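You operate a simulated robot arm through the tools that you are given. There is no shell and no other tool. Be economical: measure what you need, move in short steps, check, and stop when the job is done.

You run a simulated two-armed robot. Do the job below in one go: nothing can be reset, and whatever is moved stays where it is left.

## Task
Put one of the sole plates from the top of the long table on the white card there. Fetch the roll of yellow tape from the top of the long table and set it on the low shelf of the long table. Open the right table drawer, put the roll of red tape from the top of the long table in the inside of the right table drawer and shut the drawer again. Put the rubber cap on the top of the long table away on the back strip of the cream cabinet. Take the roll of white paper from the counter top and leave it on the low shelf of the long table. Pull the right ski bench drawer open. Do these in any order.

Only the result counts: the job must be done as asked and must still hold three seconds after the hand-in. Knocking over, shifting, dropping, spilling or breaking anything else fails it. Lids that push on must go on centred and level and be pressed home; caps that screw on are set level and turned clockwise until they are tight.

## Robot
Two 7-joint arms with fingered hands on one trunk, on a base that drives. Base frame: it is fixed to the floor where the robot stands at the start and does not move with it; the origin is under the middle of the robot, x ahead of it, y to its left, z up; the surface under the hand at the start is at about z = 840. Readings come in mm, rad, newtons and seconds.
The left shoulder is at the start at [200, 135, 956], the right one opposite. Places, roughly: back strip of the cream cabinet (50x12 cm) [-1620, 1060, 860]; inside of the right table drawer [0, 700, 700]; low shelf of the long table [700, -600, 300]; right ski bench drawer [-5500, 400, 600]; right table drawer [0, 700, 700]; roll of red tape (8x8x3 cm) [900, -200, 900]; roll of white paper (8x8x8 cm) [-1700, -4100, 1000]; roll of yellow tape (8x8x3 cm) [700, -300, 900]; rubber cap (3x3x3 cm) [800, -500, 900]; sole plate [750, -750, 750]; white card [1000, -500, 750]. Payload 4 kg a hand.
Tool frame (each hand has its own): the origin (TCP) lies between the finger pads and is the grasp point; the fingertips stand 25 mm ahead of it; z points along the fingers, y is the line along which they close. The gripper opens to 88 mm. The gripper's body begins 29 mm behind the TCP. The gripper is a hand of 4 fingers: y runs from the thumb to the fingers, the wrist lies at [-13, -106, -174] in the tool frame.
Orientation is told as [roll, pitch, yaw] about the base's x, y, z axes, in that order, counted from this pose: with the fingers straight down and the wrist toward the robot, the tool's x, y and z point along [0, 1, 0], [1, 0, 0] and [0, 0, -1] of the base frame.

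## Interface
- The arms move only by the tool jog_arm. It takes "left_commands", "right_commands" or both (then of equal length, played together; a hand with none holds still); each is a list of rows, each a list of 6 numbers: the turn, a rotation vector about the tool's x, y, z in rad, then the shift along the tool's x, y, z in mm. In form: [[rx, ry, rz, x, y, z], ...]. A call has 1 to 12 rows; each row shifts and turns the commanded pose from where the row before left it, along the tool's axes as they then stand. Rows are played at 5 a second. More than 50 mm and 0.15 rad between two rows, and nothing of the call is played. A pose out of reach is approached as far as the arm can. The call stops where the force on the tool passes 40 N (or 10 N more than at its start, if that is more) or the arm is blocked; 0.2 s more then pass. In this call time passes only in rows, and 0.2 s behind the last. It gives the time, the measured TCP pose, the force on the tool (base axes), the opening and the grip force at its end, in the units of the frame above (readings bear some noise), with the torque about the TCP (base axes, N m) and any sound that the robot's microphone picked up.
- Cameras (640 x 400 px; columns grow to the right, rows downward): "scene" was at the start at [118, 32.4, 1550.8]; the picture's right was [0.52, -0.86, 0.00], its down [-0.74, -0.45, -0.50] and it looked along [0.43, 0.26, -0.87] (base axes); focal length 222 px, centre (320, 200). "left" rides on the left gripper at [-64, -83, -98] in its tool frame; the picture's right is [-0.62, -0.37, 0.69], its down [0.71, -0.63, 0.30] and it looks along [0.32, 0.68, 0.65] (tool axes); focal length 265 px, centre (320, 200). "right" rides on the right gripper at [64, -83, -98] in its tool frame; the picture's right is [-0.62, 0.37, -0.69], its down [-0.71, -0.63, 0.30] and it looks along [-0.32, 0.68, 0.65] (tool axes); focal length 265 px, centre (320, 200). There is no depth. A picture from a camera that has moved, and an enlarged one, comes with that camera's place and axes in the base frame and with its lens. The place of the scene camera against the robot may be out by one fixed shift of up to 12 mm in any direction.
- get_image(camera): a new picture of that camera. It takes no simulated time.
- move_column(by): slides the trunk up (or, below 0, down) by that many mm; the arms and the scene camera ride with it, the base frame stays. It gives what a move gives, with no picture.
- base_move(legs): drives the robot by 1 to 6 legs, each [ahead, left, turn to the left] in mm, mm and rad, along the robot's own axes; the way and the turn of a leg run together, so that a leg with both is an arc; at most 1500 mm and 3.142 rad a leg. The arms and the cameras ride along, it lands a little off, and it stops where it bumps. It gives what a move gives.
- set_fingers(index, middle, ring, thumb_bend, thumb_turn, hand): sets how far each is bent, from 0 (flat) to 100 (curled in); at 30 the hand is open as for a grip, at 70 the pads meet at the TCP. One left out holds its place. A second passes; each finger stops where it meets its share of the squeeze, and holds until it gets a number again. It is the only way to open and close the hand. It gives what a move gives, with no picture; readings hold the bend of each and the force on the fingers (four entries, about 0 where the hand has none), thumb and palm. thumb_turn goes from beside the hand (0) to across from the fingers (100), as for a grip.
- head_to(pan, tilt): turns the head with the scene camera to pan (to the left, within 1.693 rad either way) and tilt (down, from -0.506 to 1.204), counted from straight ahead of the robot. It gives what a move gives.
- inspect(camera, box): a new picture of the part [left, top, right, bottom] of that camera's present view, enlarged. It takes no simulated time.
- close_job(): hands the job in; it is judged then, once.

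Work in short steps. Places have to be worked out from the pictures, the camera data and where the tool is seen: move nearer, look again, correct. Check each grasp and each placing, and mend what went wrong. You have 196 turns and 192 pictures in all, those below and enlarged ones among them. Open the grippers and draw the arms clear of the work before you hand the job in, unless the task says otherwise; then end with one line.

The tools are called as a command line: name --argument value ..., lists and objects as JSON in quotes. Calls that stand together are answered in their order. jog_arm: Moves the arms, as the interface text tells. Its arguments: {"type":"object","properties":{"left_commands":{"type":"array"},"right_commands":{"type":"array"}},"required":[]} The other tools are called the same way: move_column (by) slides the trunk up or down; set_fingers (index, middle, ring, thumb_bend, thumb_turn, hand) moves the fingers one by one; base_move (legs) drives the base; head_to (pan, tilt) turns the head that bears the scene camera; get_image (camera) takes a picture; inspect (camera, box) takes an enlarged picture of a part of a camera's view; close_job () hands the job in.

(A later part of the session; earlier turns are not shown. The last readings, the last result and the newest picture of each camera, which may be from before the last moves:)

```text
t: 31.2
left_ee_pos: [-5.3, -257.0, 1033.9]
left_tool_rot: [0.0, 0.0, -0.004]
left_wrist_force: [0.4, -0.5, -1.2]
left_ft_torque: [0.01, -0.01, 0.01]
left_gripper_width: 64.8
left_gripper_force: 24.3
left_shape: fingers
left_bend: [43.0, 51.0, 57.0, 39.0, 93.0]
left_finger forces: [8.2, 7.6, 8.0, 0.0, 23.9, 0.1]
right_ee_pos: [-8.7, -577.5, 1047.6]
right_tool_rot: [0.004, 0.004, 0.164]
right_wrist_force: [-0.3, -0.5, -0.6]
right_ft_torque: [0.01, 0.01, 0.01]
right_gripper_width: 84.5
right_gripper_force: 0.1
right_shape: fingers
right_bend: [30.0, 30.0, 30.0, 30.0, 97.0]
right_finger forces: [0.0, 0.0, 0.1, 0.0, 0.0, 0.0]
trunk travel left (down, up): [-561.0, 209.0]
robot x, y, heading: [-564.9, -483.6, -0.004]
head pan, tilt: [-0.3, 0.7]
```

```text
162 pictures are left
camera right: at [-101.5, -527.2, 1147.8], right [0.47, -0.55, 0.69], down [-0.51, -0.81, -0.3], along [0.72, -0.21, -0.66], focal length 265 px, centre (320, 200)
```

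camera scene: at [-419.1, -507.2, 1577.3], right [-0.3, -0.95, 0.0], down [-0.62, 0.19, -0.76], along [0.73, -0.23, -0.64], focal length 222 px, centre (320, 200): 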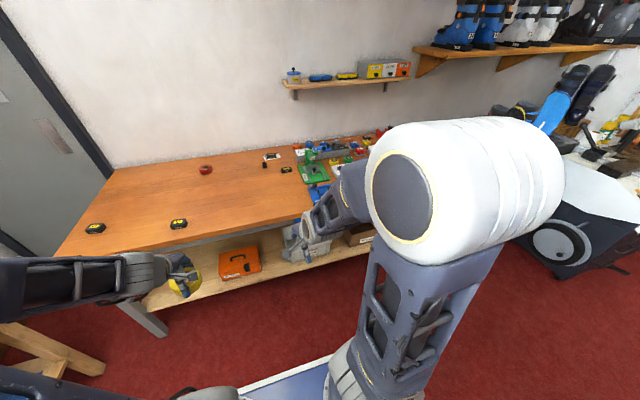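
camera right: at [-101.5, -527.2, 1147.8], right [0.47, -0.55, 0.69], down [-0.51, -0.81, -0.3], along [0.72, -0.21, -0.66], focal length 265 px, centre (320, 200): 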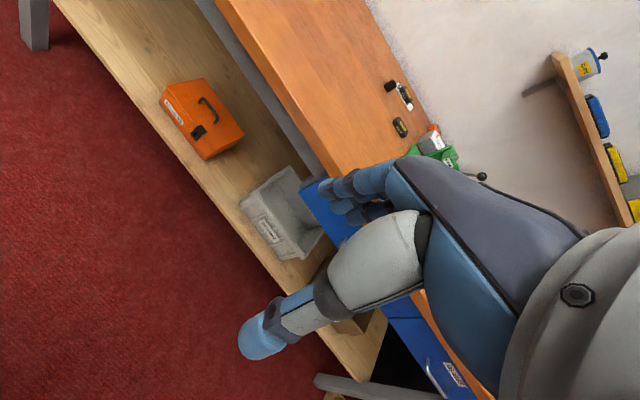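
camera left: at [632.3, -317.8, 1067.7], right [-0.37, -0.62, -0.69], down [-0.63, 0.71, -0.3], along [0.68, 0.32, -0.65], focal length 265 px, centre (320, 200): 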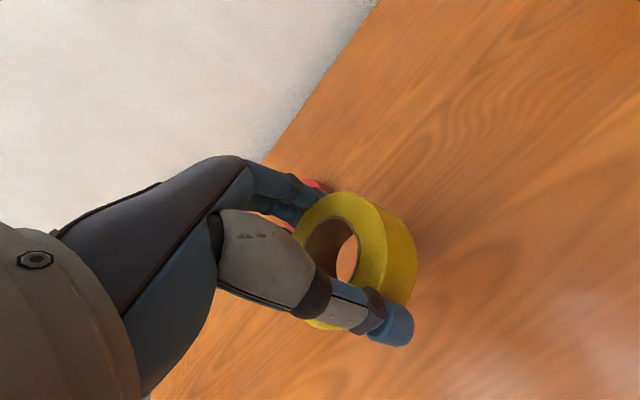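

The shelf has its front edge at x≈360, an orange box at y -170 to -390 and a bin beyond. The free stretch at y≈+20 suits the yellow roll, so I'll shift left and lower the trunk.

base_move --legs '[[0, 290, 0]]'

move_column --by -520

get_image --camera "scene"

get_image --camera "left"

```text
t: 33.2
left_ee_pos: [-4.2, 43.6, 1034.6]
left_tool_rot: [0.0, 0.0, 0.004]
left_wrist_force: [-0.8, 0.3, -0.9]
left_ft_torque: [0.05, -0.02, 0.02]
left_gripper_width: 65.1
left_gripper_force: 23.9
left_shape: fingers
left_bend: [43.0, 51.0, 57.0, 39.0, 93.0]
left_finger forces: [8.2, 7.6, 8.0, 0.0, 24.1, 0.0]
right_ee_pos: [-7.7, -275.2, 1048.6]
right_tool_rot: [0.005, 0.004, 0.173]
right_wrist_force: [0.0, -0.1, 0.3]
right_ft_torque: [0.02, 0.02, 0.03]
right_gripper_width: 84.7
right_gripper_force: 0.0
right_shape: fingers
right_bend: [30.0, 30.0, 30.0, 30.0, 97.0]
right_finger forces: [0.0, 0.0, 0.0, 0.0, 0.0, 0.0]
trunk travel left (down, up): [-561.0, 209.0]
robot x, y, heading: [-559.7, -183.5, 0.007]
head pan, tilt: [-0.3, 0.7]
```

```text
refused: -520 is not a number from -400 to 400
```

```text
161 pictures are left
camera scene: at [-418.9, -210.5, 1577.4], right [-0.29, -0.96, 0.0], down [-0.62, 0.19, -0.76], along [0.73, -0.22, -0.64], focal length 222 px, centre (320, 200)
```

scene: 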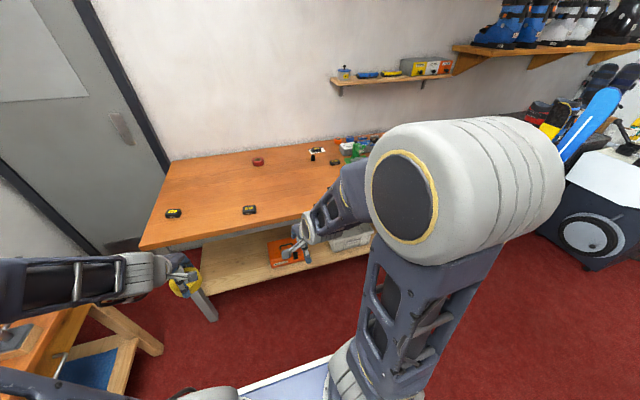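

```text
160 pictures are left
camera left: at [-89.2, -20.2, 1132.3], right [-0.37, -0.62, -0.69], down [-0.63, 0.71, -0.3], along [0.68, 0.33, -0.65], focal length 265 px, centre (320, 200)
```

left: 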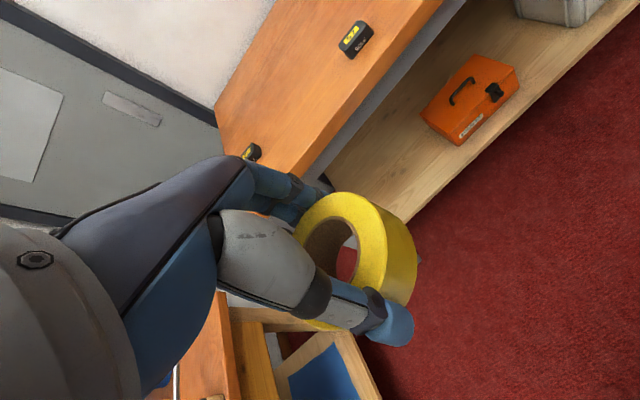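

The shelf at y≈+45 is clear. I'll lower the trunk in two steps.

move_column --by -300

move_column --by -220

get_image --camera "scene"

get_image --camera "left"

```text
t: 36.2
left_ee_pos: [-5.4, 44.9, 734.3]
left_tool_rot: [0.0, 0.001, 0.005]
left_wrist_force: [0.4, -0.1, -0.5]
left_ft_torque: [0.02, 0.0, -0.01]
left_gripper_width: 64.9
left_gripper_force: 23.8
left_shape: fingers
left_bend: [43.0, 51.0, 57.0, 39.0, 93.0]
left_finger forces: [8.0, 7.6, 8.0, 0.0, 24.1, 0.0]
right_ee_pos: [-6.7, -276.0, 747.6]
right_tool_rot: [0.005, 0.004, 0.172]
right_wrist_force: [0.3, 0.6, -0.9]
right_ft_torque: [0.0, -0.01, 0.0]
right_gripper_width: 84.9
right_gripper_force: 0.1
right_shape: fingers
right_bend: [30.0, 30.0, 30.0, 30.0, 97.0]
right_finger forces: [0.1, 0.0, 0.0, 0.1, 0.0, 0.0]
trunk travel left (down, up): [-261.0, 509.0]
robot x, y, heading: [-565.0, -183.1, 0.006]
head pan, tilt: [-0.3, 0.7]
```

```text
t: 38.5
left_ee_pos: [-6.7, 43.4, 514.4]
left_tool_rot: [-0.001, -0.002, 0.004]
left_wrist_force: [1.4, -0.7, -0.9]
left_ft_torque: [-0.04, 0.01, 0.0]
left_gripper_width: 65.0
left_gripper_force: 24.2
left_shape: fingers
left_bend: [43.0, 51.0, 57.0, 39.0, 93.0]
left_finger forces: [8.0, 7.5, 8.0, 0.0, 24.3, 0.0]
right_ee_pos: [-6.9, -276.4, 529.7]
right_tool_rot: [0.007, 0.006, 0.172]
right_wrist_force: [-0.4, 0.0, -0.4]
right_ft_torque: [0.02, -0.01, 0.01]
right_gripper_width: 84.5
right_gripper_force: 0.0
right_shape: fingers
right_bend: [30.0, 30.0, 30.0, 30.0, 97.0]
right_finger forces: [0.1, 0.0, 0.0, 0.0, 0.0, 0.0]
trunk travel left (down, up): [-41.0, 729.0]
robot x, y, heading: [-560.0, -183.3, 0.01]
head pan, tilt: [-0.3, 0.7]
```

```text
159 pictures are left
camera scene: at [-418.9, -210.6, 1057.4], right [-0.29, -0.96, 0.0], down [-0.62, 0.19, -0.76], along [0.73, -0.22, -0.64], focal length 222 px, centre (320, 200)
```

scene: 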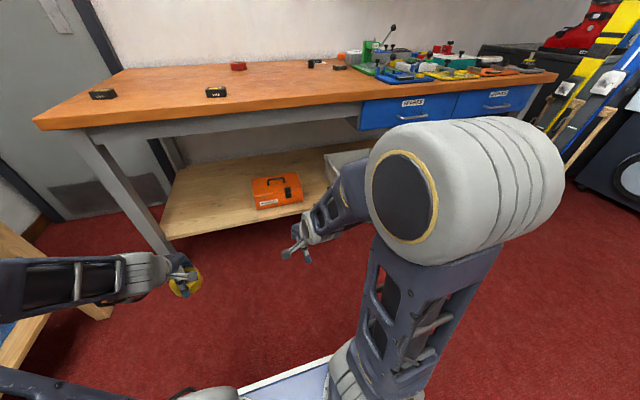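

```text
158 pictures are left
camera left: at [-89.3, -20.3, 612.3], right [-0.37, -0.62, -0.69], down [-0.63, 0.71, -0.3], along [0.68, 0.33, -0.65], focal length 265 px, centre (320, 200)
```

left: 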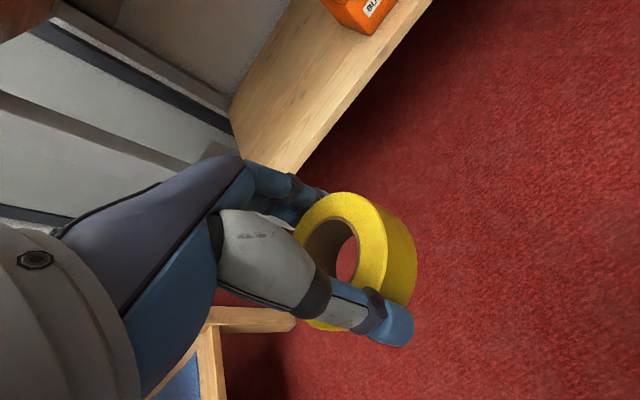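

Now drive forward so the shelf comes within reach, keeping the hand low.

jog_arm --left_commands '[[0, 0, 0, 0, 8, 40], [0, 0, 0, 0, 8, 40]]'

base_move --legs '[[320, 0, 0]]'

get_image --camera "scene"

get_image --camera "left"

```text
t: 39.1
left_ee_pos: [8.4, 46.0, 433.0]
left_tool_rot: [0.0, -0.001, 0.005]
left_wrist_force: [-0.5, -0.6, -1.6]
left_ft_torque: [-0.02, 0.01, -0.01]
left_gripper_width: 64.7
left_gripper_force: 24.1
left_shape: fingers
left_bend: [43.0, 51.0, 57.0, 39.0, 93.0]
left_finger forces: [8.0, 7.7, 8.0, 0.1, 24.2, 0.0]
right_ee_pos: [-8.0, -275.9, 527.8]
right_tool_rot: [0.007, 0.005, 0.173]
right_wrist_force: [-0.8, 0.0, 0.1]
right_ft_torque: [0.0, -0.02, -0.01]
right_gripper_width: 84.6
right_gripper_force: 0.0
right_shape: fingers
right_bend: [30.0, 30.0, 30.0, 30.0, 97.0]
right_finger forces: [0.0, 0.0, 0.0, 0.1, 0.0, 0.1]
trunk travel left (down, up): [-41.0, 729.0]
robot x, y, heading: [-563.0, -182.3, 0.004]
head pan, tilt: [-0.3, 0.7]
```

```text
t: 41.2
left_ee_pos: [326.7, 48.4, 432.8]
left_tool_rot: [-0.001, 0.0, 0.005]
left_wrist_force: [-0.5, -0.6, -1.1]
left_ft_torque: [0.02, 0.0, -0.01]
left_gripper_width: 64.9
left_gripper_force: 24.1
left_shape: fingers
left_bend: [43.0, 51.0, 57.0, 39.0, 93.0]
left_finger forces: [7.9, 7.7, 8.2, 0.0, 24.1, 0.0]
right_ee_pos: [311.3, -273.9, 529.1]
right_tool_rot: [0.004, 0.004, 0.174]
right_wrist_force: [0.0, 0.5, -0.1]
right_ft_torque: [0.0, -0.01, 0.0]
right_gripper_width: 84.4
right_gripper_force: 0.0
right_shape: fingers
right_bend: [30.0, 30.0, 30.0, 30.0, 97.0]
right_finger forces: [0.1, 0.0, 0.0, 0.0, 0.0, 0.1]
trunk travel left (down, up): [-41.0, 729.0]
robot x, y, heading: [-242.8, -181.4, 0.006]
head pan, tilt: [-0.3, 0.7]
```

```text
157 pictures are left
camera scene: at [-100.7, -208.6, 1057.4], right [-0.29, -0.96, 0.0], down [-0.62, 0.19, -0.76], along [0.73, -0.22, -0.64], focal length 222 px, centre (320, 200)
```

scene: 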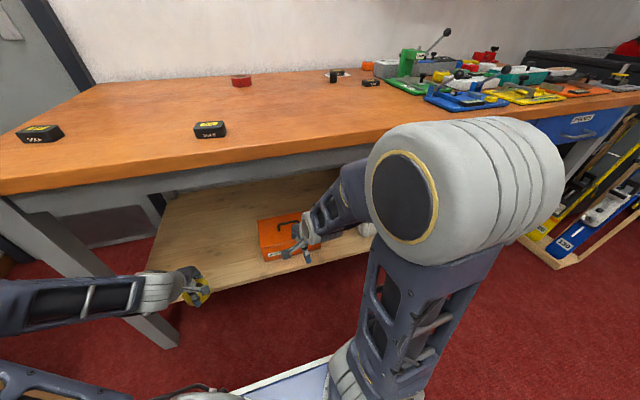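

```text
156 pictures are left
camera left: at [243.6, -15.8, 530.6], right [-0.37, -0.62, -0.69], down [-0.63, 0.71, -0.3], along [0.68, 0.33, -0.65], focal length 265 px, centre (320, 200)
```

left: 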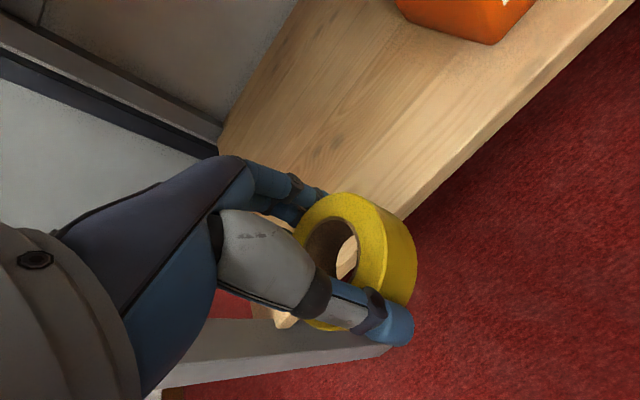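

Next I'll extend the left hand over the shelf, then lower it slowly until contact.

jog_arm --left_commands '[[0, 0, 0, 0, 45, 10], [0, 0, 0, 0, 45, 10], [0, 0, 0, 0, 45, 10], [0, 0, 0, 0, 35, 10], [0, 0, 0, 0, 0, 25]]'

get_image --camera "left"

get_image --camera "scene"

```text
t: 42.4
left_ee_pos: [497.3, 51.6, 366.8]
left_tool_rot: [0.001, 0.0, 0.006]
left_wrist_force: [-0.5, -0.5, -0.9]
left_ft_torque: [0.0, 0.01, 0.02]
left_gripper_width: 64.8
left_gripper_force: 23.7
left_shape: fingers
left_bend: [43.0, 51.0, 57.0, 39.0, 93.0]
left_finger forces: [8.0, 7.5, 8.2, 0.1, 23.9, 0.1]
right_ee_pos: [311.2, -273.4, 527.3]
right_tool_rot: [0.005, 0.006, 0.172]
right_wrist_force: [1.2, 0.0, -0.5]
right_ft_torque: [0.0, -0.02, 0.0]
right_gripper_width: 84.2
right_gripper_force: 0.0
right_shape: fingers
right_bend: [30.0, 30.0, 30.0, 30.0, 97.0]
right_finger forces: [0.0, 0.0, 0.0, 0.1, 0.0, 0.0]
trunk travel left (down, up): [-41.0, 729.0]
robot x, y, heading: [-240.5, -181.5, 0.006]
head pan, tilt: [-0.3, 0.7]
```

```text
155 pictures are left
camera left: at [414.7, -13.1, 464.8], right [-0.36, -0.62, -0.69], down [-0.63, 0.71, -0.3], along [0.68, 0.33, -0.65], focal length 265 px, centre (320, 200)
```

left: 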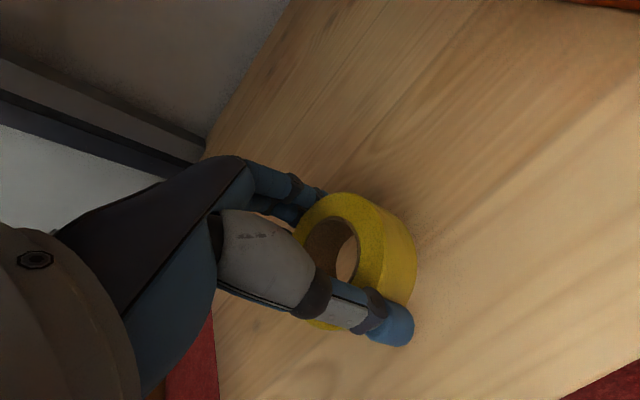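

```text
154 pictures are left
camera scene: at [-100.7, -208.6, 1057.4], right [-0.29, -0.96, 0.0], down [-0.62, 0.19, -0.76], along [0.73, -0.22, -0.64], focal length 222 px, centre (320, 200)
```

scene: 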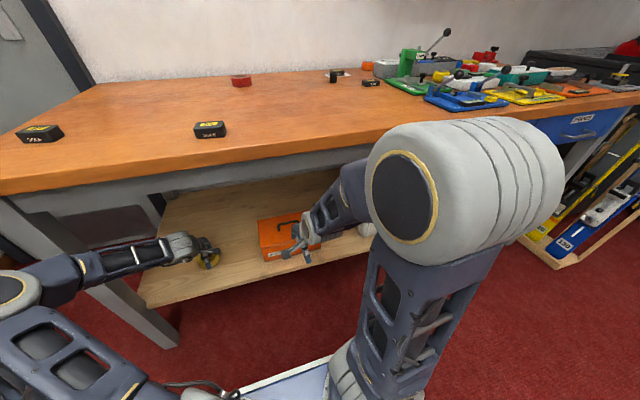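

It's well over the shelf, so I'll lower toward contact.

jog_arm --left_commands '[[0, 0, 0, 0, 0, 20], [0, 0, 0, 0, 0, 8], [0, 0, 0, 0, 0, 6], [0, 0, 0, 0, 0, 5]]'

get_image --camera "left"

```text
t: 43.4
left_ee_pos: [496.0, 49.8, 328.5]
left_tool_rot: [0.001, 0.001, 0.008]
left_wrist_force: [0.9, 0.2, 0.0]
left_ft_torque: [0.02, -0.02, -0.04]
left_gripper_width: 64.9
left_gripper_force: 23.4
left_shape: fingers
left_bend: [44.0, 51.0, 57.0, 39.0, 93.0]
left_finger forces: [8.0, 7.5, 8.1, 0.1, 23.9, 0.0]
right_ee_pos: [310.3, -274.4, 528.9]
right_tool_rot: [0.006, 0.005, 0.176]
right_wrist_force: [-0.5, 0.6, 0.6]
right_ft_torque: [0.0, 0.02, 0.0]
right_gripper_width: 84.0
right_gripper_force: 0.1
right_shape: fingers
right_bend: [30.0, 30.0, 30.0, 30.0, 97.0]
right_finger forces: [0.0, 0.0, 0.0, 0.0, 0.0, 0.1]
trunk travel left (down, up): [-41.0, 729.0]
robot x, y, heading: [-244.0, -182.9, 0.008]
head pan, tilt: [-0.3, 0.7]
```

```text
153 pictures are left
camera left: at [414.0, -14.3, 426.3], right [-0.36, -0.62, -0.69], down [-0.63, 0.71, -0.3], along [0.68, 0.33, -0.65], focal length 265 px, centre (320, 200)
```

left: 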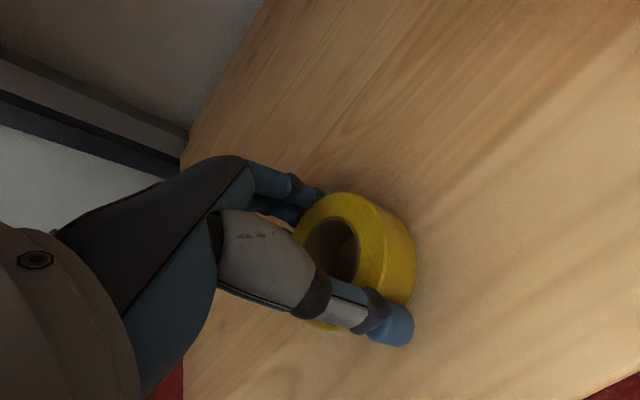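

No contact yet, though the shadow is close. I'll keep going in small steps.

jog_arm --left_commands '[[0, 0, 0, 0, 0, 4], [0, 0, 0, 0, 0, 3], [0, 0, 0, 0, 0, 3]]'

jog_arm --left_commands '[[0, 0, 0, 0, 0, 3], [0, 0, 0, 0, 0, 2]]'

get_image --camera "left"

```text
t: 44.2
left_ee_pos: [497.2, 51.4, 319.3]
left_tool_rot: [-0.001, -0.002, 0.005]
left_wrist_force: [-2.3, 0.2, 8.0]
left_ft_torque: [0.06, -0.19, 0.01]
left_gripper_width: 65.1
left_gripper_force: 24.7
left_shape: fingers
left_bend: [44.0, 51.0, 57.0, 39.0, 93.0]
left_finger forces: [7.5, 7.2, 8.1, 0.1, 26.3, 0.0]
right_ee_pos: [312.3, -274.0, 528.7]
right_tool_rot: [0.005, 0.005, 0.176]
right_wrist_force: [-0.2, 0.2, -0.4]
right_ft_torque: [-0.02, 0.02, -0.03]
right_gripper_width: 84.5
right_gripper_force: 0.1
right_shape: fingers
right_bend: [30.0, 30.0, 30.0, 30.0, 97.0]
right_finger forces: [0.1, 0.0, 0.0, 0.0, 0.0, 0.1]
trunk travel left (down, up): [-41.0, 729.0]
robot x, y, heading: [-244.1, -181.6, 0.005]
head pan, tilt: [-0.3, 0.7]
```

```text
t: 44.8
left_ee_pos: [499.1, 49.7, 316.8]
left_tool_rot: [-0.001, -0.007, 0.006]
left_wrist_force: [-0.1, 2.5, 36.4]
left_ft_torque: [0.07, 0.34, 0.0]
left_gripper_width: 65.2
left_gripper_force: 29.0
left_shape: fingers
left_bend: [44.0, 51.0, 58.0, 39.0, 93.0]
left_finger forces: [6.9, 7.4, 8.9, 0.0, 34.5, 0.0]
right_ee_pos: [311.2, -272.6, 529.4]
right_tool_rot: [0.005, 0.004, 0.176]
right_wrist_force: [0.1, 0.0, -0.1]
right_ft_torque: [0.01, 0.01, 0.0]
right_gripper_width: 84.5
right_gripper_force: 0.0
right_shape: fingers
right_bend: [30.0, 30.0, 30.0, 30.0, 97.0]
right_finger forces: [0.0, 0.0, 0.0, 0.1, 0.0, 0.0]
trunk travel left (down, up): [-41.0, 729.0]
robot x, y, heading: [-241.6, -184.4, 0.009]
head pan, tilt: [-0.3, 0.7]
```

```text
152 pictures are left
camera left: at [414.9, -14.5, 414.9], right [-0.36, -0.62, -0.7], down [-0.63, 0.71, -0.31], along [0.69, 0.33, -0.65], focal length 265 px, centre (320, 200)
```

left: 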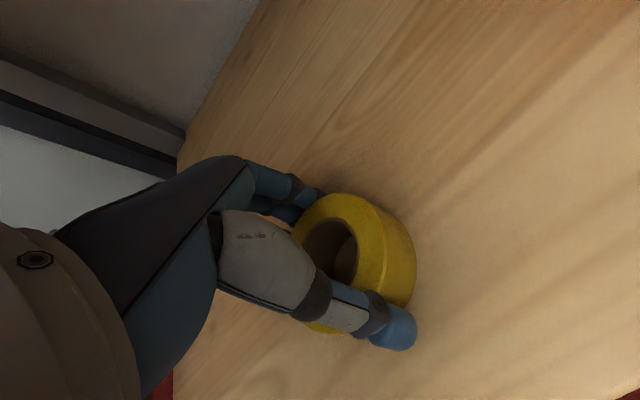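

Contact, with the shelf at z≈287. I'll ease up, open and withdraw.

jog_arm --left_commands '[[0, 0, 0, 0, 0, -4]]'

set_fingers --hand "left" --index 20 --middle 20 --ring 20 --thumb_bend 20

jog_arm --left_commands '[[0, 0, 0, 0, 0, -20], [0, 0, 0, 0, 0, -30], [0, 0, 0, 0, 0, -40]]'

get_image --camera "left"

```text
t: 45.2
left_ee_pos: [498.9, 51.6, 317.8]
left_tool_rot: [0.0, -0.002, 0.007]
left_wrist_force: [6.4, 4.8, 26.8]
left_ft_torque: [0.13, -0.03, -0.03]
left_gripper_width: 65.1
left_gripper_force: 27.0
left_shape: fingers
left_bend: [44.0, 51.0, 57.0, 39.0, 93.0]
left_finger forces: [7.9, 8.7, 10.4, 0.0, 27.2, 0.0]
right_ee_pos: [310.7, -272.4, 529.4]
right_tool_rot: [0.005, 0.004, 0.175]
right_wrist_force: [-0.2, 1.1, -0.6]
right_ft_torque: [-0.01, 0.01, 0.02]
right_gripper_width: 84.5
right_gripper_force: 0.2
right_shape: fingers
right_bend: [30.0, 30.0, 30.0, 30.0, 97.0]
right_finger forces: [0.0, 0.0, 0.1, 0.0, 0.0, 0.0]
trunk travel left (down, up): [-41.0, 729.0]
robot x, y, heading: [-243.3, -181.8, 0.006]
head pan, tilt: [-0.3, 0.7]
```

```text
t: 46.2
left_ee_pos: [496.4, 48.9, 317.3]
left_tool_rot: [-0.002, 0.003, 0.007]
left_wrist_force: [0.7, 0.1, 0.0]
left_ft_torque: [-0.02, 0.01, -0.01]
left_gripper_width: 103.3
left_gripper_force: 0.1
left_shape: fingers
left_bend: [20.0, 20.0, 20.0, 20.0, 97.0]
left_finger forces: [0.0, 0.0, 0.0, 0.0, 0.1, 0.0]
right_ee_pos: [310.7, -273.9, 529.3]
right_tool_rot: [0.004, 0.004, 0.174]
right_wrist_force: [-0.4, -0.2, -0.6]
right_ft_torque: [-0.01, 0.02, 0.01]
right_gripper_width: 84.2
right_gripper_force: 0.1
right_shape: fingers
right_bend: [30.0, 30.0, 30.0, 30.0, 97.0]
right_finger forces: [0.1, 0.0, 0.0, 0.1, 0.0, 0.0]
trunk travel left (down, up): [-41.0, 729.0]
robot x, y, heading: [-242.0, -181.1, 0.007]
head pan, tilt: [-0.3, 0.7]
```

```text
t: 47.0
left_ee_pos: [496.1, 46.6, 405.6]
left_tool_rot: [-0.002, 0.001, 0.004]
left_wrist_force: [0.9, 0.4, 0.2]
left_ft_torque: [-0.03, 0.03, 0.01]
left_gripper_width: 103.3
left_gripper_force: 0.0
left_shape: fingers
left_bend: [20.0, 20.0, 20.0, 20.0, 97.0]
left_finger forces: [0.1, 0.0, 0.0, 0.1, 0.0, 0.0]
right_ee_pos: [311.6, -273.5, 528.4]
right_tool_rot: [0.006, 0.005, 0.172]
right_wrist_force: [0.5, -0.1, 0.7]
right_ft_torque: [0.02, 0.01, 0.0]
right_gripper_width: 84.4
right_gripper_force: 0.0
right_shape: fingers
right_bend: [30.0, 30.0, 30.0, 30.0, 97.0]
right_finger forces: [0.0, 0.0, 0.0, 0.0, 0.0, 0.0]
trunk travel left (down, up): [-41.0, 729.0]
robot x, y, heading: [-241.6, -181.8, 0.01]
head pan, tilt: [-0.3, 0.7]
```

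```text
151 pictures are left
camera left: at [413.5, -16.8, 503.2], right [-0.37, -0.62, -0.69], down [-0.63, 0.71, -0.3], along [0.68, 0.33, -0.65], focal length 265 px, centre (320, 200)
```

left: 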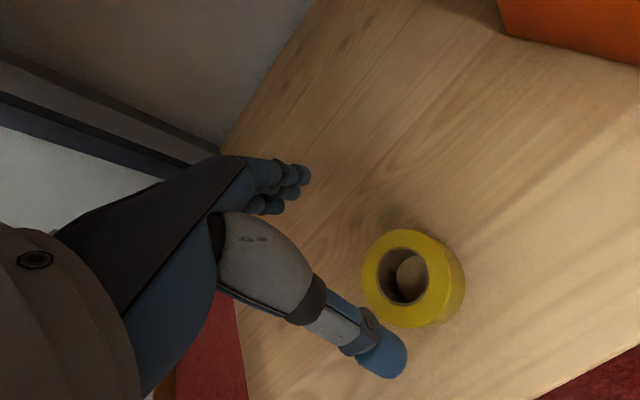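

The yellow roll is on the shelf. I'll retract, back off and raise the trunk.

jog_arm --left_commands '[[0, 0, 0, 0, -45, -5], [0, 0, 0, 0, -45, -20], [0, 0, 0, 0, -45, -25], [0, 0, 0, 0, -30, -35], [0, 0, 0, 0, 0, -35]]'

base_move --legs '[[-330, 0, 0], [0, -270, 0]]'

move_column --by 300

move_column --by 240

base_move --legs '[[560, 0, 0]]'

get_image --camera "left"

```text
refused: row 3 steps farther than a row can; nothing moved
```

```text
t: 50.7
left_ee_pos: [173.7, -217.1, 405.1]
left_tool_rot: [0.001, 0.0, 0.017]
left_wrist_force: [0.3, 0.6, -0.4]
left_ft_torque: [0.01, 0.01, 0.01]
left_gripper_width: 103.3
left_gripper_force: 0.1
left_shape: fingers
left_bend: [20.0, 20.0, 20.0, 20.0, 97.0]
left_finger forces: [0.0, 0.0, 0.0, 0.0, 0.0, 0.1]
right_ee_pos: [-9.6, -540.6, 528.1]
right_tool_rot: [0.006, 0.006, 0.185]
right_wrist_force: [-0.8, 0.6, 0.8]
right_ft_torque: [0.03, -0.01, 0.01]
right_gripper_width: 84.4
right_gripper_force: 0.1
right_shape: fingers
right_bend: [30.0, 30.0, 30.0, 30.0, 97.0]
right_finger forces: [0.0, 0.0, 0.0, 0.0, 0.0, 0.0]
trunk travel left (down, up): [-41.0, 729.0]
robot x, y, heading: [-561.5, -455.1, 0.015]
head pan, tilt: [-0.3, 0.7]
```

```text
t: 53.7
left_ee_pos: [173.3, -217.0, 705.8]
left_tool_rot: [0.001, 0.002, 0.016]
left_wrist_force: [0.1, -0.2, -1.0]
left_ft_torque: [-0.03, 0.0, 0.01]
left_gripper_width: 103.3
left_gripper_force: 0.1
left_shape: fingers
left_bend: [20.0, 20.0, 20.0, 20.0, 97.0]
left_finger forces: [0.0, 0.0, 0.1, 0.1, 0.1, 0.1]
right_ee_pos: [-10.5, -541.4, 828.6]
right_tool_rot: [0.004, 0.004, 0.183]
right_wrist_force: [0.0, -0.1, -1.2]
right_ft_torque: [0.02, 0.01, 0.0]
right_gripper_width: 84.6
right_gripper_force: 0.0
right_shape: fingers
right_bend: [30.0, 30.0, 30.0, 30.0, 97.0]
right_finger forces: [0.0, 0.0, 0.0, 0.0, 0.0, 0.1]
trunk travel left (down, up): [-341.0, 429.0]
robot x, y, heading: [-566.6, -458.4, 0.016]
head pan, tilt: [-0.3, 0.7]
```

```text
t: 56.2
left_ee_pos: [173.8, -217.1, 945.8]
left_tool_rot: [0.0, -0.001, 0.017]
left_wrist_force: [0.5, 0.4, 0.4]
left_ft_torque: [0.01, 0.01, 0.05]
left_gripper_width: 103.5
left_gripper_force: 0.1
left_shape: fingers
left_bend: [20.0, 20.0, 20.0, 20.0, 97.0]
left_finger forces: [0.0, 0.0, 0.0, 0.0, 0.0, 0.0]
right_ee_pos: [-8.9, -540.0, 1068.4]
right_tool_rot: [0.004, 0.006, 0.186]
right_wrist_force: [0.2, -0.9, 0.3]
right_ft_torque: [0.01, 0.01, 0.01]
right_gripper_width: 84.4
right_gripper_force: 0.1
right_shape: fingers
right_bend: [30.0, 30.0, 30.0, 30.0, 97.0]
right_finger forces: [0.0, 0.0, 0.0, 0.0, 0.0, 0.0]
trunk travel left (down, up): [-581.0, 189.0]
robot x, y, heading: [-564.0, -456.2, 0.017]
head pan, tilt: [-0.3, 0.7]
```

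```text
t: 59.4
left_ee_pos: [728.4, -194.0, 945.0]
left_tool_rot: [0.0, 0.0, 0.03]
left_wrist_force: [-0.5, 0.3, -0.3]
left_ft_torque: [0.02, 0.0, 0.03]
left_gripper_width: 103.3
left_gripper_force: 0.2
left_shape: fingers
left_bend: [20.0, 20.0, 20.0, 20.0, 97.0]
left_finger forces: [0.0, 0.1, 0.0, 0.0, 0.1, 0.0]
right_ee_pos: [550.5, -520.5, 1068.5]
right_tool_rot: [0.005, 0.003, 0.197]
right_wrist_force: [-0.1, 0.7, -0.5]
right_ft_torque: [0.02, 0.02, -0.01]
right_gripper_width: 84.5
right_gripper_force: 0.0
right_shape: fingers
right_bend: [30.0, 30.0, 30.0, 30.0, 97.0]
right_finger forces: [0.1, 0.1, 0.0, 0.0, 0.1, 0.1]
trunk travel left (down, up): [-581.0, 189.0]
robot x, y, heading: [-2.5, -442.1, 0.034]
head pan, tilt: [-0.3, 0.7]
```

```text
150 pictures are left
camera left: at [647.2, -260.8, 1043.0], right [-0.35, -0.63, -0.69], down [-0.65, 0.7, -0.3], along [0.67, 0.34, -0.65], focal length 265 px, centre (320, 200)
```

left: 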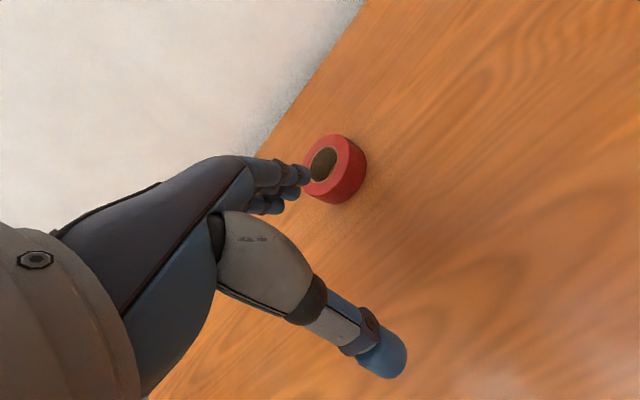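

Red tape is at about [852,-198]. The hand is clear above it, so I'll move over and look.

jog_arm --left_commands '[[0, 0, 0, -2, 42, 0], [0, 0, 0, -3, 42, 0], [0, 0, 0, -3, 40, 0], [0, 0, 0, 0, 0, 20]]'

get_image --camera "left"

```text
t: 60.4
left_ee_pos: [786.0, -192.1, 926.4]
left_tool_rot: [-0.001, 0.0, 0.03]
left_wrist_force: [0.6, 0.4, 0.5]
left_ft_torque: [0.02, 0.03, -0.05]
left_gripper_width: 103.4
left_gripper_force: 0.0
left_shape: fingers
left_bend: [20.0, 20.0, 20.0, 20.0, 97.0]
left_finger forces: [0.0, 0.0, 0.2, 0.1, 0.1, 0.0]
left hand out of reach, approached as far as the arm can: row 2, 3
right_ee_pos: [550.0, -520.6, 1068.5]
right_tool_rot: [0.005, 0.005, 0.198]
right_wrist_force: [0.0, 0.5, 0.0]
right_ft_torque: [-0.02, 0.01, 0.02]
right_gripper_width: 84.5
right_gripper_force: 0.1
right_shape: fingers
right_bend: [30.0, 30.0, 30.0, 30.0, 97.0]
right_finger forces: [0.0, 0.0, 0.0, 0.0, 0.1, 0.0]
trunk travel left (down, up): [-581.0, 189.0]
robot x, y, heading: [-6.2, -444.2, 0.027]
head pan, tilt: [-0.3, 0.7]
```

```text
149 pictures are left
camera left: at [705.3, -258.7, 1024.6], right [-0.35, -0.63, -0.69], down [-0.65, 0.69, -0.31], along [0.67, 0.34, -0.65], focal length 265 px, centre (320, 200)
```

left: 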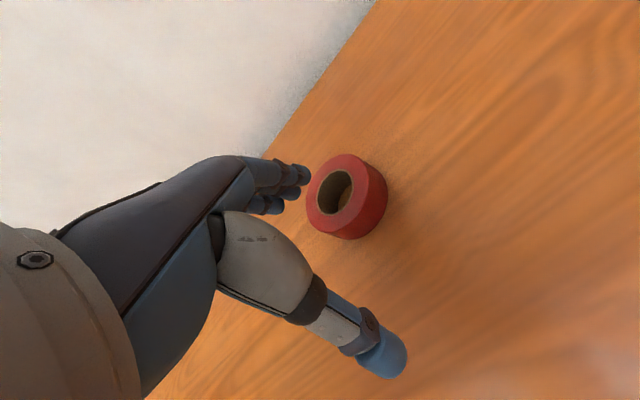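

The hand came up short. I'll try the remaining forward distance again from here.

jog_arm --left_commands '[[0, 0, 0, -2, 22, 0], [0, 0, 0, -2, 22, 0], [0, 0, 0, -2, 20, 0]]'

get_image --camera "left"

```text
t: 61.2
left_ee_pos: [794.2, -184.1, 932.0]
left_tool_rot: [0.0, 0.001, 0.03]
left_wrist_force: [0.0, 0.6, -0.8]
left_ft_torque: [0.02, 0.02, -0.02]
left_gripper_width: 103.5
left_gripper_force: 0.1
left_shape: fingers
left_bend: [20.0, 20.0, 20.0, 20.0, 97.0]
left_finger forces: [0.1, 0.0, 0.0, 0.0, 0.0, 0.0]
left hand out of reach, approached as far as the arm can: row 1, 2, 3
right_ee_pos: [550.8, -518.6, 1068.3]
right_tool_rot: [0.005, 0.006, 0.198]
right_wrist_force: [0.4, 0.3, -0.1]
right_ft_torque: [0.03, -0.02, 0.0]
right_gripper_width: 84.8
right_gripper_force: 0.1
right_shape: fingers
right_bend: [30.0, 30.0, 30.0, 30.0, 97.0]
right_finger forces: [0.0, 0.0, 0.1, 0.1, 0.0, 0.1]
trunk travel left (down, up): [-581.0, 189.0]
robot x, y, heading: [-2.7, -443.2, 0.029]
head pan, tilt: [-0.3, 0.7]
```

```text
148 pictures are left
camera left: at [711.6, -249.7, 1028.7], right [-0.35, -0.63, -0.69], down [-0.65, 0.7, -0.3], along [0.67, 0.34, -0.65], focal length 265 px, centre (320, 200)
```

left: 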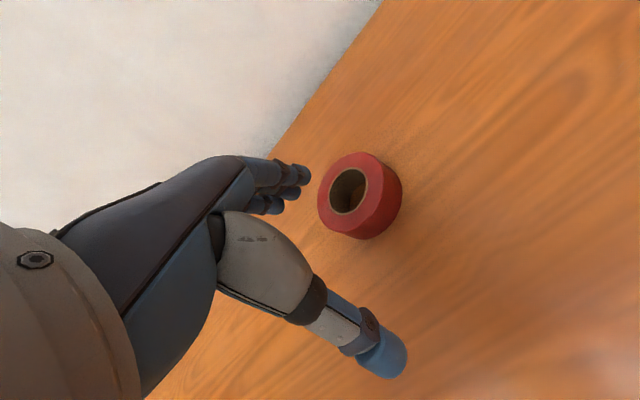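

Earlier the right hand reached farther when it was more straight ahead. I'll shift the base 140 mm left so the roll lies nearer the centre line.

base_move --legs '[[0, 140, -0.03]]'

jog_arm --left_commands '[[0, 0, 0, -48, 0, 0], [0, 0, 0, -48, 0, 0], [0, 0, 0, -46, 0, 0], [0, 0, 0, 0, 30, 0], [0, 0, 0, 0, 25, 0]]'

get_image --camera "left"

```text
t: 62.5
left_ee_pos: [797.7, -64.0, 930.8]
left_tool_rot: [0.001, 0.001, 0.0]
left_wrist_force: [0.3, 0.5, 0.2]
left_ft_torque: [-0.01, 0.04, 0.04]
left_gripper_width: 103.4
left_gripper_force: 0.0
left_shape: fingers
left_bend: [20.0, 20.0, 20.0, 20.0, 97.0]
left_finger forces: [0.1, 0.0, 0.1, 0.1, 0.1, 0.0]
right_ee_pos: [545.5, -392.9, 1069.5]
right_tool_rot: [0.005, 0.005, 0.166]
right_wrist_force: [0.1, 0.2, -0.7]
right_ft_torque: [-0.03, 0.01, -0.02]
right_gripper_width: 84.7
right_gripper_force: 0.1
right_shape: fingers
right_bend: [30.0, 30.0, 30.0, 30.0, 97.0]
right_finger forces: [0.0, 0.1, 0.0, 0.0, 0.0, 0.1]
trunk travel left (down, up): [-581.0, 189.0]
robot x, y, heading: [-8.5, -297.2, -0.004]
head pan, tilt: [-0.3, 0.7]
```

```text
t: 63.7
left_ee_pos: [778.6, -90.6, 938.7]
left_tool_rot: [0.001, -0.001, -0.001]
left_wrist_force: [0.1, -0.3, -0.2]
left_ft_torque: [-0.05, 0.02, -0.02]
left_gripper_width: 103.4
left_gripper_force: 0.1
left_shape: fingers
left_bend: [20.0, 20.0, 20.0, 20.0, 97.0]
left_finger forces: [0.0, 0.1, 0.0, 0.1, 0.0, 0.0]
left hand out of reach, approached as far as the arm can: row 1, 2, 3, 4, 5
right_ee_pos: [545.7, -392.2, 1067.6]
right_tool_rot: [0.005, 0.005, 0.168]
right_wrist_force: [0.1, -0.6, 0.2]
right_ft_torque: [-0.03, -0.02, 0.01]
right_gripper_width: 84.8
right_gripper_force: 0.0
right_shape: fingers
right_bend: [30.0, 30.0, 30.0, 30.0, 97.0]
right_finger forces: [0.0, 0.0, 0.0, 0.0, 0.1, 0.0]
trunk travel left (down, up): [-581.0, 189.0]
robot x, y, heading: [-6.4, -301.3, 0.002]
head pan, tilt: [-0.3, 0.7]
```

```text
147 pictures are left
camera left: at [696.9, -153.9, 1035.7], right [-0.37, -0.62, -0.69], down [-0.63, 0.71, -0.3], along [0.68, 0.32, -0.65], focal length 265 px, centre (320, 200)
```

left: 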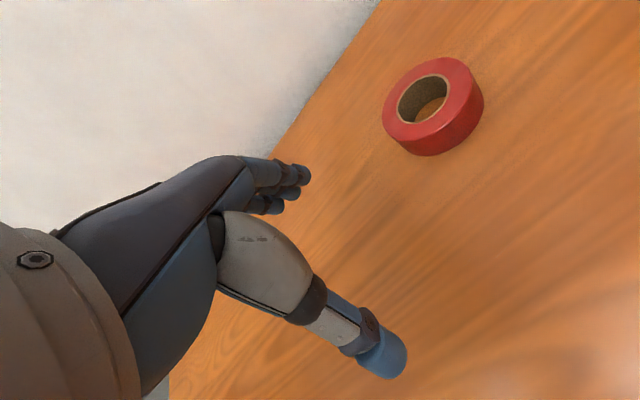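

The left arm seems to be in a poor posture, so I'll look at it.

head_to --pan 0.3 --tilt 0.9

get_image --camera "scene"

```text
t: 64.7
left_ee_pos: [780.6, -90.2, 937.2]
left_tool_rot: [0.0, 0.0, 0.0]
left_wrist_force: [0.2, -0.5, -0.1]
left_ft_torque: [0.03, -0.04, 0.02]
left_gripper_width: 103.5
left_gripper_force: 0.1
left_shape: fingers
left_bend: [20.0, 20.0, 20.0, 20.0, 97.0]
left_finger forces: [0.1, 0.0, 0.0, 0.0, 0.1, 0.0]
right_ee_pos: [545.1, -393.4, 1068.8]
right_tool_rot: [0.007, 0.006, 0.167]
right_wrist_force: [0.3, 0.2, 0.7]
right_ft_torque: [-0.02, -0.02, 0.04]
right_gripper_width: 84.3
right_gripper_force: 0.0
right_shape: fingers
right_bend: [30.0, 30.0, 30.0, 30.0, 97.0]
right_finger forces: [0.1, 0.0, 0.1, 0.0, 0.0, 0.1]
trunk travel left (down, up): [-581.0, 189.0]
robot x, y, heading: [-8.2, -298.5, -0.001]
head pan, tilt: [0.3, 0.901]
```

```text
146 pictures are left
camera scene: at [125.6, -278.0, 1581.2], right [0.3, -0.96, 0.0], down [-0.75, -0.23, -0.62], along [0.59, 0.18, -0.78], focal length 222 px, centre (320, 200)
```

scene: 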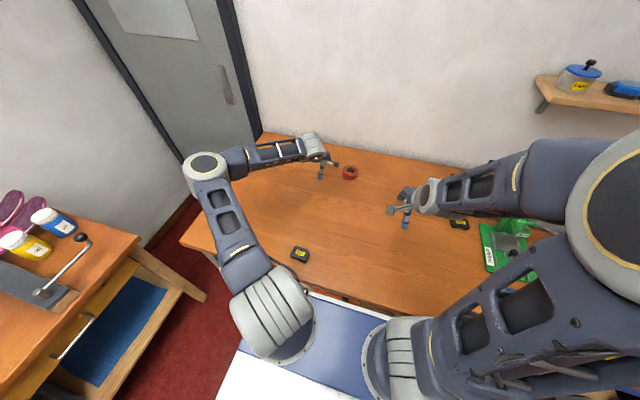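

The left elbow swung out wide. I'll bring the hand back to its starting pose relative to the body.

jog_arm --left_commands '[[0, 0, 0, 0, -30, -25], [0, 0, 0, 0, -35, -25], [0, 0, 0, -5, -35, -25], [0, 0, 0, -5, -35, -25], [0, 0, 0, -5, -35, -25], [0, 0, 0, -5, -35, -25], [0, 0, 0, -5, -35, -15]]'

get_image --camera "scene"

```text
t: 66.3
left_ee_pos: [541.0, -115.5, 1101.4]
left_tool_rot: [0.001, 0.002, 0.001]
left_wrist_force: [0.1, -0.6, 0.4]
left_ft_torque: [0.01, -0.03, 0.02]
left_gripper_width: 103.4
left_gripper_force: 0.0
left_shape: fingers
left_bend: [20.0, 20.0, 20.0, 20.0, 97.0]
left_finger forces: [0.0, 0.0, 0.1, 0.1, 0.0, 0.0]
right_ee_pos: [546.2, -392.8, 1068.2]
right_tool_rot: [0.005, 0.005, 0.168]
right_wrist_force: [-0.1, -0.5, -1.5]
right_ft_torque: [0.04, 0.04, -0.01]
right_gripper_width: 84.7
right_gripper_force: 0.1
right_shape: fingers
right_bend: [30.0, 30.0, 30.0, 30.0, 97.0]
right_finger forces: [0.0, 0.0, 0.1, 0.0, 0.1, 0.0]
trunk travel left (down, up): [-581.0, 189.0]
robot x, y, heading: [-8.7, -298.2, 0.004]
head pan, tilt: [0.3, 0.901]
```

```text
145 pictures are left
camera scene: at [126.0, -278.0, 1581.1], right [0.3, -0.96, 0.0], down [-0.75, -0.23, -0.62], along [0.59, 0.18, -0.78], focal length 222 px, centre (320, 200)
```

scene: 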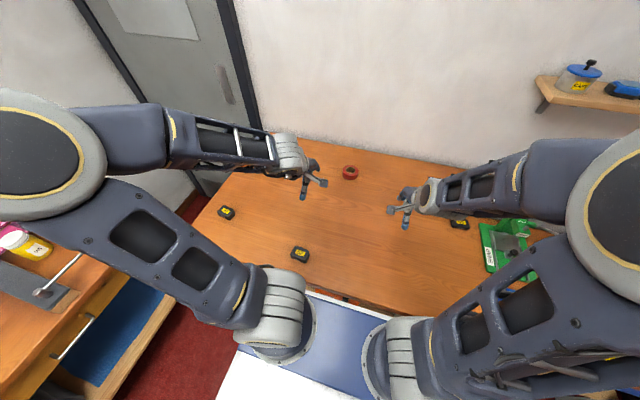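

The elbow is folded properly again. I'll shift the base slightly right and approach the red roll from high.

base_move --legs '[[0, -60, 0]]'

jog_arm --left_commands '[[0, 0, 0, -3, 44, 19], [0, 0, 0, -3, 44, 19], [0, 0, 0, -3, 44, 19], [0, 0, 0, -3, 44, 19], [0, 0, 0, -3, 44, 19], [0, 0, 0, -3, 44, 19], [0, 0, 0, -3, 44, 19]]'

get_image --camera "left"

```text
t: 67.3
left_ee_pos: [540.8, -174.7, 1101.9]
left_tool_rot: [0.001, 0.0, 0.002]
left_wrist_force: [-0.7, -0.4, -0.7]
left_ft_torque: [0.01, 0.0, 0.02]
left_gripper_width: 103.5
left_gripper_force: 0.0
left_shape: fingers
left_bend: [20.0, 20.0, 20.0, 20.0, 97.0]
left_finger forces: [0.0, 0.0, 0.1, 0.0, 0.0, 0.0]
right_ee_pos: [545.5, -452.8, 1068.4]
right_tool_rot: [0.006, 0.004, 0.168]
right_wrist_force: [0.1, 0.4, 0.0]
right_ft_torque: [-0.01, -0.01, -0.05]
right_gripper_width: 84.6
right_gripper_force: 0.1
right_shape: fingers
right_bend: [30.0, 30.0, 30.0, 30.0, 97.0]
right_finger forces: [0.1, 0.1, 0.1, 0.0, 0.1, 0.0]
trunk travel left (down, up): [-581.0, 189.0]
robot x, y, heading: [-8.2, -357.6, 0.0]
head pan, tilt: [0.3, 0.901]
```

```text
t: 68.9
left_ee_pos: [767.2, -174.0, 1003.1]
left_tool_rot: [-0.002, -0.001, 0.0]
left_wrist_force: [0.1, -0.2, -0.6]
left_ft_torque: [0.01, -0.04, 0.02]
left_gripper_width: 103.3
left_gripper_force: 0.0
left_shape: fingers
left_bend: [20.0, 20.0, 20.0, 20.0, 98.0]
left_finger forces: [0.1, 0.0, 0.0, 0.0, 0.0, 0.0]
left hand out of reach, approached as far as the arm can: row 6, 7
right_ee_pos: [546.0, -453.4, 1067.5]
right_tool_rot: [0.005, 0.005, 0.167]
right_wrist_force: [0.1, 0.6, 0.0]
right_ft_torque: [-0.01, 0.0, -0.03]
right_gripper_width: 84.5
right_gripper_force: 0.0
right_shape: fingers
right_bend: [30.0, 30.0, 30.0, 30.0, 97.0]
right_finger forces: [0.1, 0.0, 0.1, 0.0, 0.0, 0.0]
trunk travel left (down, up): [-581.0, 189.0]
robot x, y, heading: [-8.0, -358.0, -0.002]
head pan, tilt: [0.3, 0.901]
```

```text
144 pictures are left
camera left: at [683.6, -238.1, 1100.3], right [-0.37, -0.62, -0.69], down [-0.63, 0.71, -0.3], along [0.68, 0.32, -0.65], focal length 265 px, centre (320, 200)
```

left: 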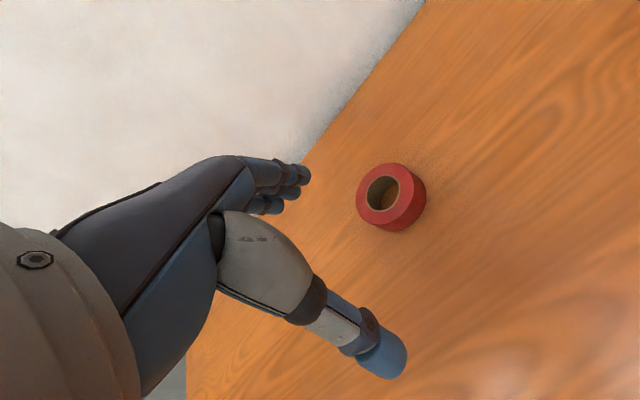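

I'll switch to the right hand, which reached this distance before. First I'll retract the left hand and shift the base left.

jog_arm --left_commands '[[0, 0, 0, 0, -44, -17], [0, 0, 0, 0, -44, -17], [0, 0, 0, 0, -44, -17], [0, 0, 0, 0, -44, -17], [0, 0, 0, 0, -44, -17]]'

base_move --legs '[[0, 255, 0]]'

get_image --camera "right"

```text
t: 70.1
left_ee_pos: [547.8, -178.5, 1088.4]
left_tool_rot: [0.001, 0.002, 0.0]
left_wrist_force: [0.6, 0.8, -0.2]
left_ft_torque: [-0.01, 0.01, 0.0]
left_gripper_width: 103.4
left_gripper_force: 0.1
left_shape: fingers
left_bend: [20.0, 20.0, 20.0, 20.0, 98.0]
left_finger forces: [0.0, 0.1, 0.1, 0.0, 0.1, 0.0]
right_ee_pos: [546.5, -452.7, 1068.9]
right_tool_rot: [0.005, 0.005, 0.168]
right_wrist_force: [0.3, -1.0, 1.0]
right_ft_torque: [0.01, -0.01, 0.0]
right_gripper_width: 84.3
right_gripper_force: 0.0
right_shape: fingers
right_bend: [30.0, 30.0, 30.0, 30.0, 97.0]
right_finger forces: [0.1, 0.0, 0.0, 0.1, 0.0, 0.0]
trunk travel left (down, up): [-581.0, 189.0]
robot x, y, heading: [-7.7, -355.1, 0.004]
head pan, tilt: [0.3, 0.901]
```

```text
t: 72.0
left_ee_pos: [547.8, 85.3, 1089.0]
left_tool_rot: [-0.001, -0.002, 0.003]
left_wrist_force: [-0.5, -0.2, 0.3]
left_ft_torque: [-0.01, 0.01, 0.0]
left_gripper_width: 103.6
left_gripper_force: 0.0
left_shape: fingers
left_bend: [20.0, 20.0, 20.0, 20.0, 98.0]
left_finger forces: [0.0, 0.0, 0.1, 0.0, 0.1, 0.1]
right_ee_pos: [545.1, -189.6, 1069.2]
right_tool_rot: [0.004, 0.006, 0.17]
right_wrist_force: [-0.1, 0.1, 0.3]
right_ft_torque: [0.01, 0.02, 0.03]
right_gripper_width: 84.7
right_gripper_force: 0.1
right_shape: fingers
right_bend: [30.0, 30.0, 30.0, 30.0, 97.0]
right_finger forces: [0.0, 0.1, 0.0, 0.0, 0.1, 0.1]
trunk travel left (down, up): [-581.0, 189.0]
robot x, y, heading: [-5.1, -97.3, 0.008]
head pan, tilt: [0.3, 0.901]
```

```text
143 pictures are left
camera right: at [452.3, -140.9, 1167.8], right [0.47, -0.55, 0.69], down [-0.5, -0.81, -0.3], along [0.72, -0.2, -0.66], focal length 265 px, centre (320, 200)
```

right: 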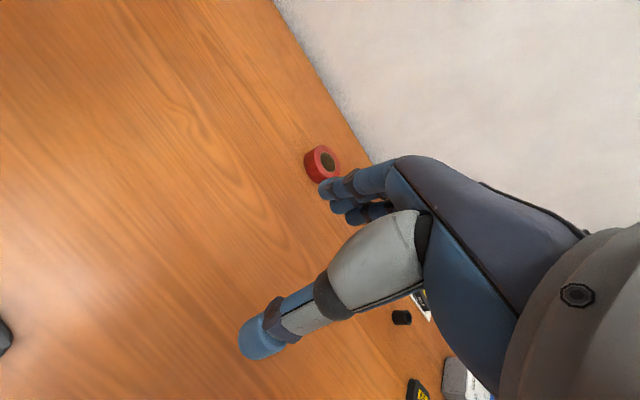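

I'll square up the yaw, open wide and move over the red roll at [850,-198].

set_fingers --hand "right" --index 20 --middle 20 --ring 20 --thumb_bend 20

jog_arm --right_commands '[[0, 0, 0.085, 0, 0, 0], [0, 0, 0.085, 0, 0, 0], [0, 0, 0, -1, 43, 15], [0, 0, 0, -1, 43, 15], [0, 0, 0, -1, 43, 15], [0, 0, 0, -1, 43, 15], [0, 0, 0, -1, 43, 15], [0, 0, 0, -1, 43, 15], [0, 0, 0, -1, 43, 15]]'

get_image --camera "right"

```text
t: 73.0
left_ee_pos: [547.2, 85.6, 1089.3]
left_tool_rot: [0.001, 0.001, 0.002]
left_wrist_force: [-0.7, -1.0, -0.4]
left_ft_torque: [0.01, -0.02, 0.01]
left_gripper_width: 103.4
left_gripper_force: 0.0
left_shape: fingers
left_bend: [20.0, 20.0, 20.0, 20.0, 98.0]
left_finger forces: [0.0, 0.0, 0.0, 0.1, 0.0, 0.0]
right_ee_pos: [545.5, -188.4, 1067.8]
right_tool_rot: [0.004, 0.006, 0.169]
right_wrist_force: [0.6, 0.5, 0.0]
right_ft_torque: [0.01, -0.02, 0.02]
right_gripper_width: 103.2
right_gripper_force: 0.0
right_shape: fingers
right_bend: [20.0, 20.0, 20.0, 20.0, 97.0]
right_finger forces: [0.0, 0.0, 0.0, 0.0, 0.1, 0.1]
trunk travel left (down, up): [-581.0, 189.0]
robot x, y, heading: [-8.2, -97.1, 0.003]
head pan, tilt: [0.3, 0.901]
```

```text
t: 75.0
left_ee_pos: [547.8, 85.7, 1088.8]
left_tool_rot: [0.0, 0.0, 0.002]
left_wrist_force: [-0.7, 0.4, -0.4]
left_ft_torque: [0.0, -0.02, 0.0]
left_gripper_width: 103.8
left_gripper_force: 0.0
left_shape: fingers
left_bend: [20.0, 20.0, 20.0, 20.0, 98.0]
left_finger forces: [0.1, 0.0, 0.0, 0.1, 0.0, 0.0]
right_ee_pos: [847.0, -196.1, 959.6]
right_tool_rot: [0.004, 0.005, -0.001]
right_wrist_force: [-0.4, -0.3, -0.6]
right_ft_torque: [0.01, -0.03, 0.0]
right_gripper_width: 102.9
right_gripper_force: 0.0
right_shape: fingers
right_bend: [20.0, 20.0, 20.0, 20.0, 98.0]
right_finger forces: [0.0, 0.0, 0.0, 0.0, 0.0, 0.0]
trunk travel left (down, up): [-581.0, 189.0]
robot x, y, heading: [-4.6, -94.2, -0.002]
head pan, tilt: [0.3, 0.901]
```

```text
142 pictures are left
camera right: at [762.7, -132.3, 1059.8], right [0.37, -0.62, 0.69], down [-0.63, -0.71, -0.3], along [0.68, -0.32, -0.66], focal length 265 px, centre (320, 200)
```

right: 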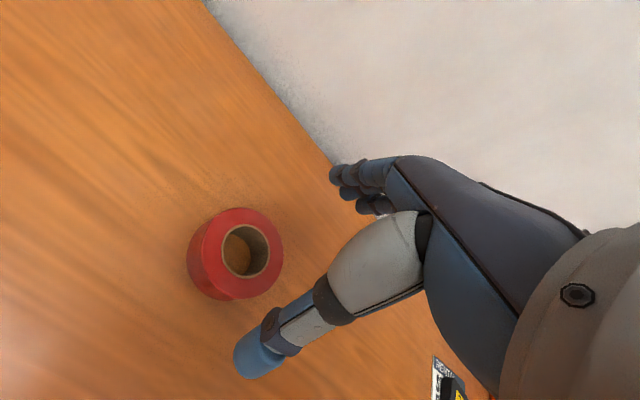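

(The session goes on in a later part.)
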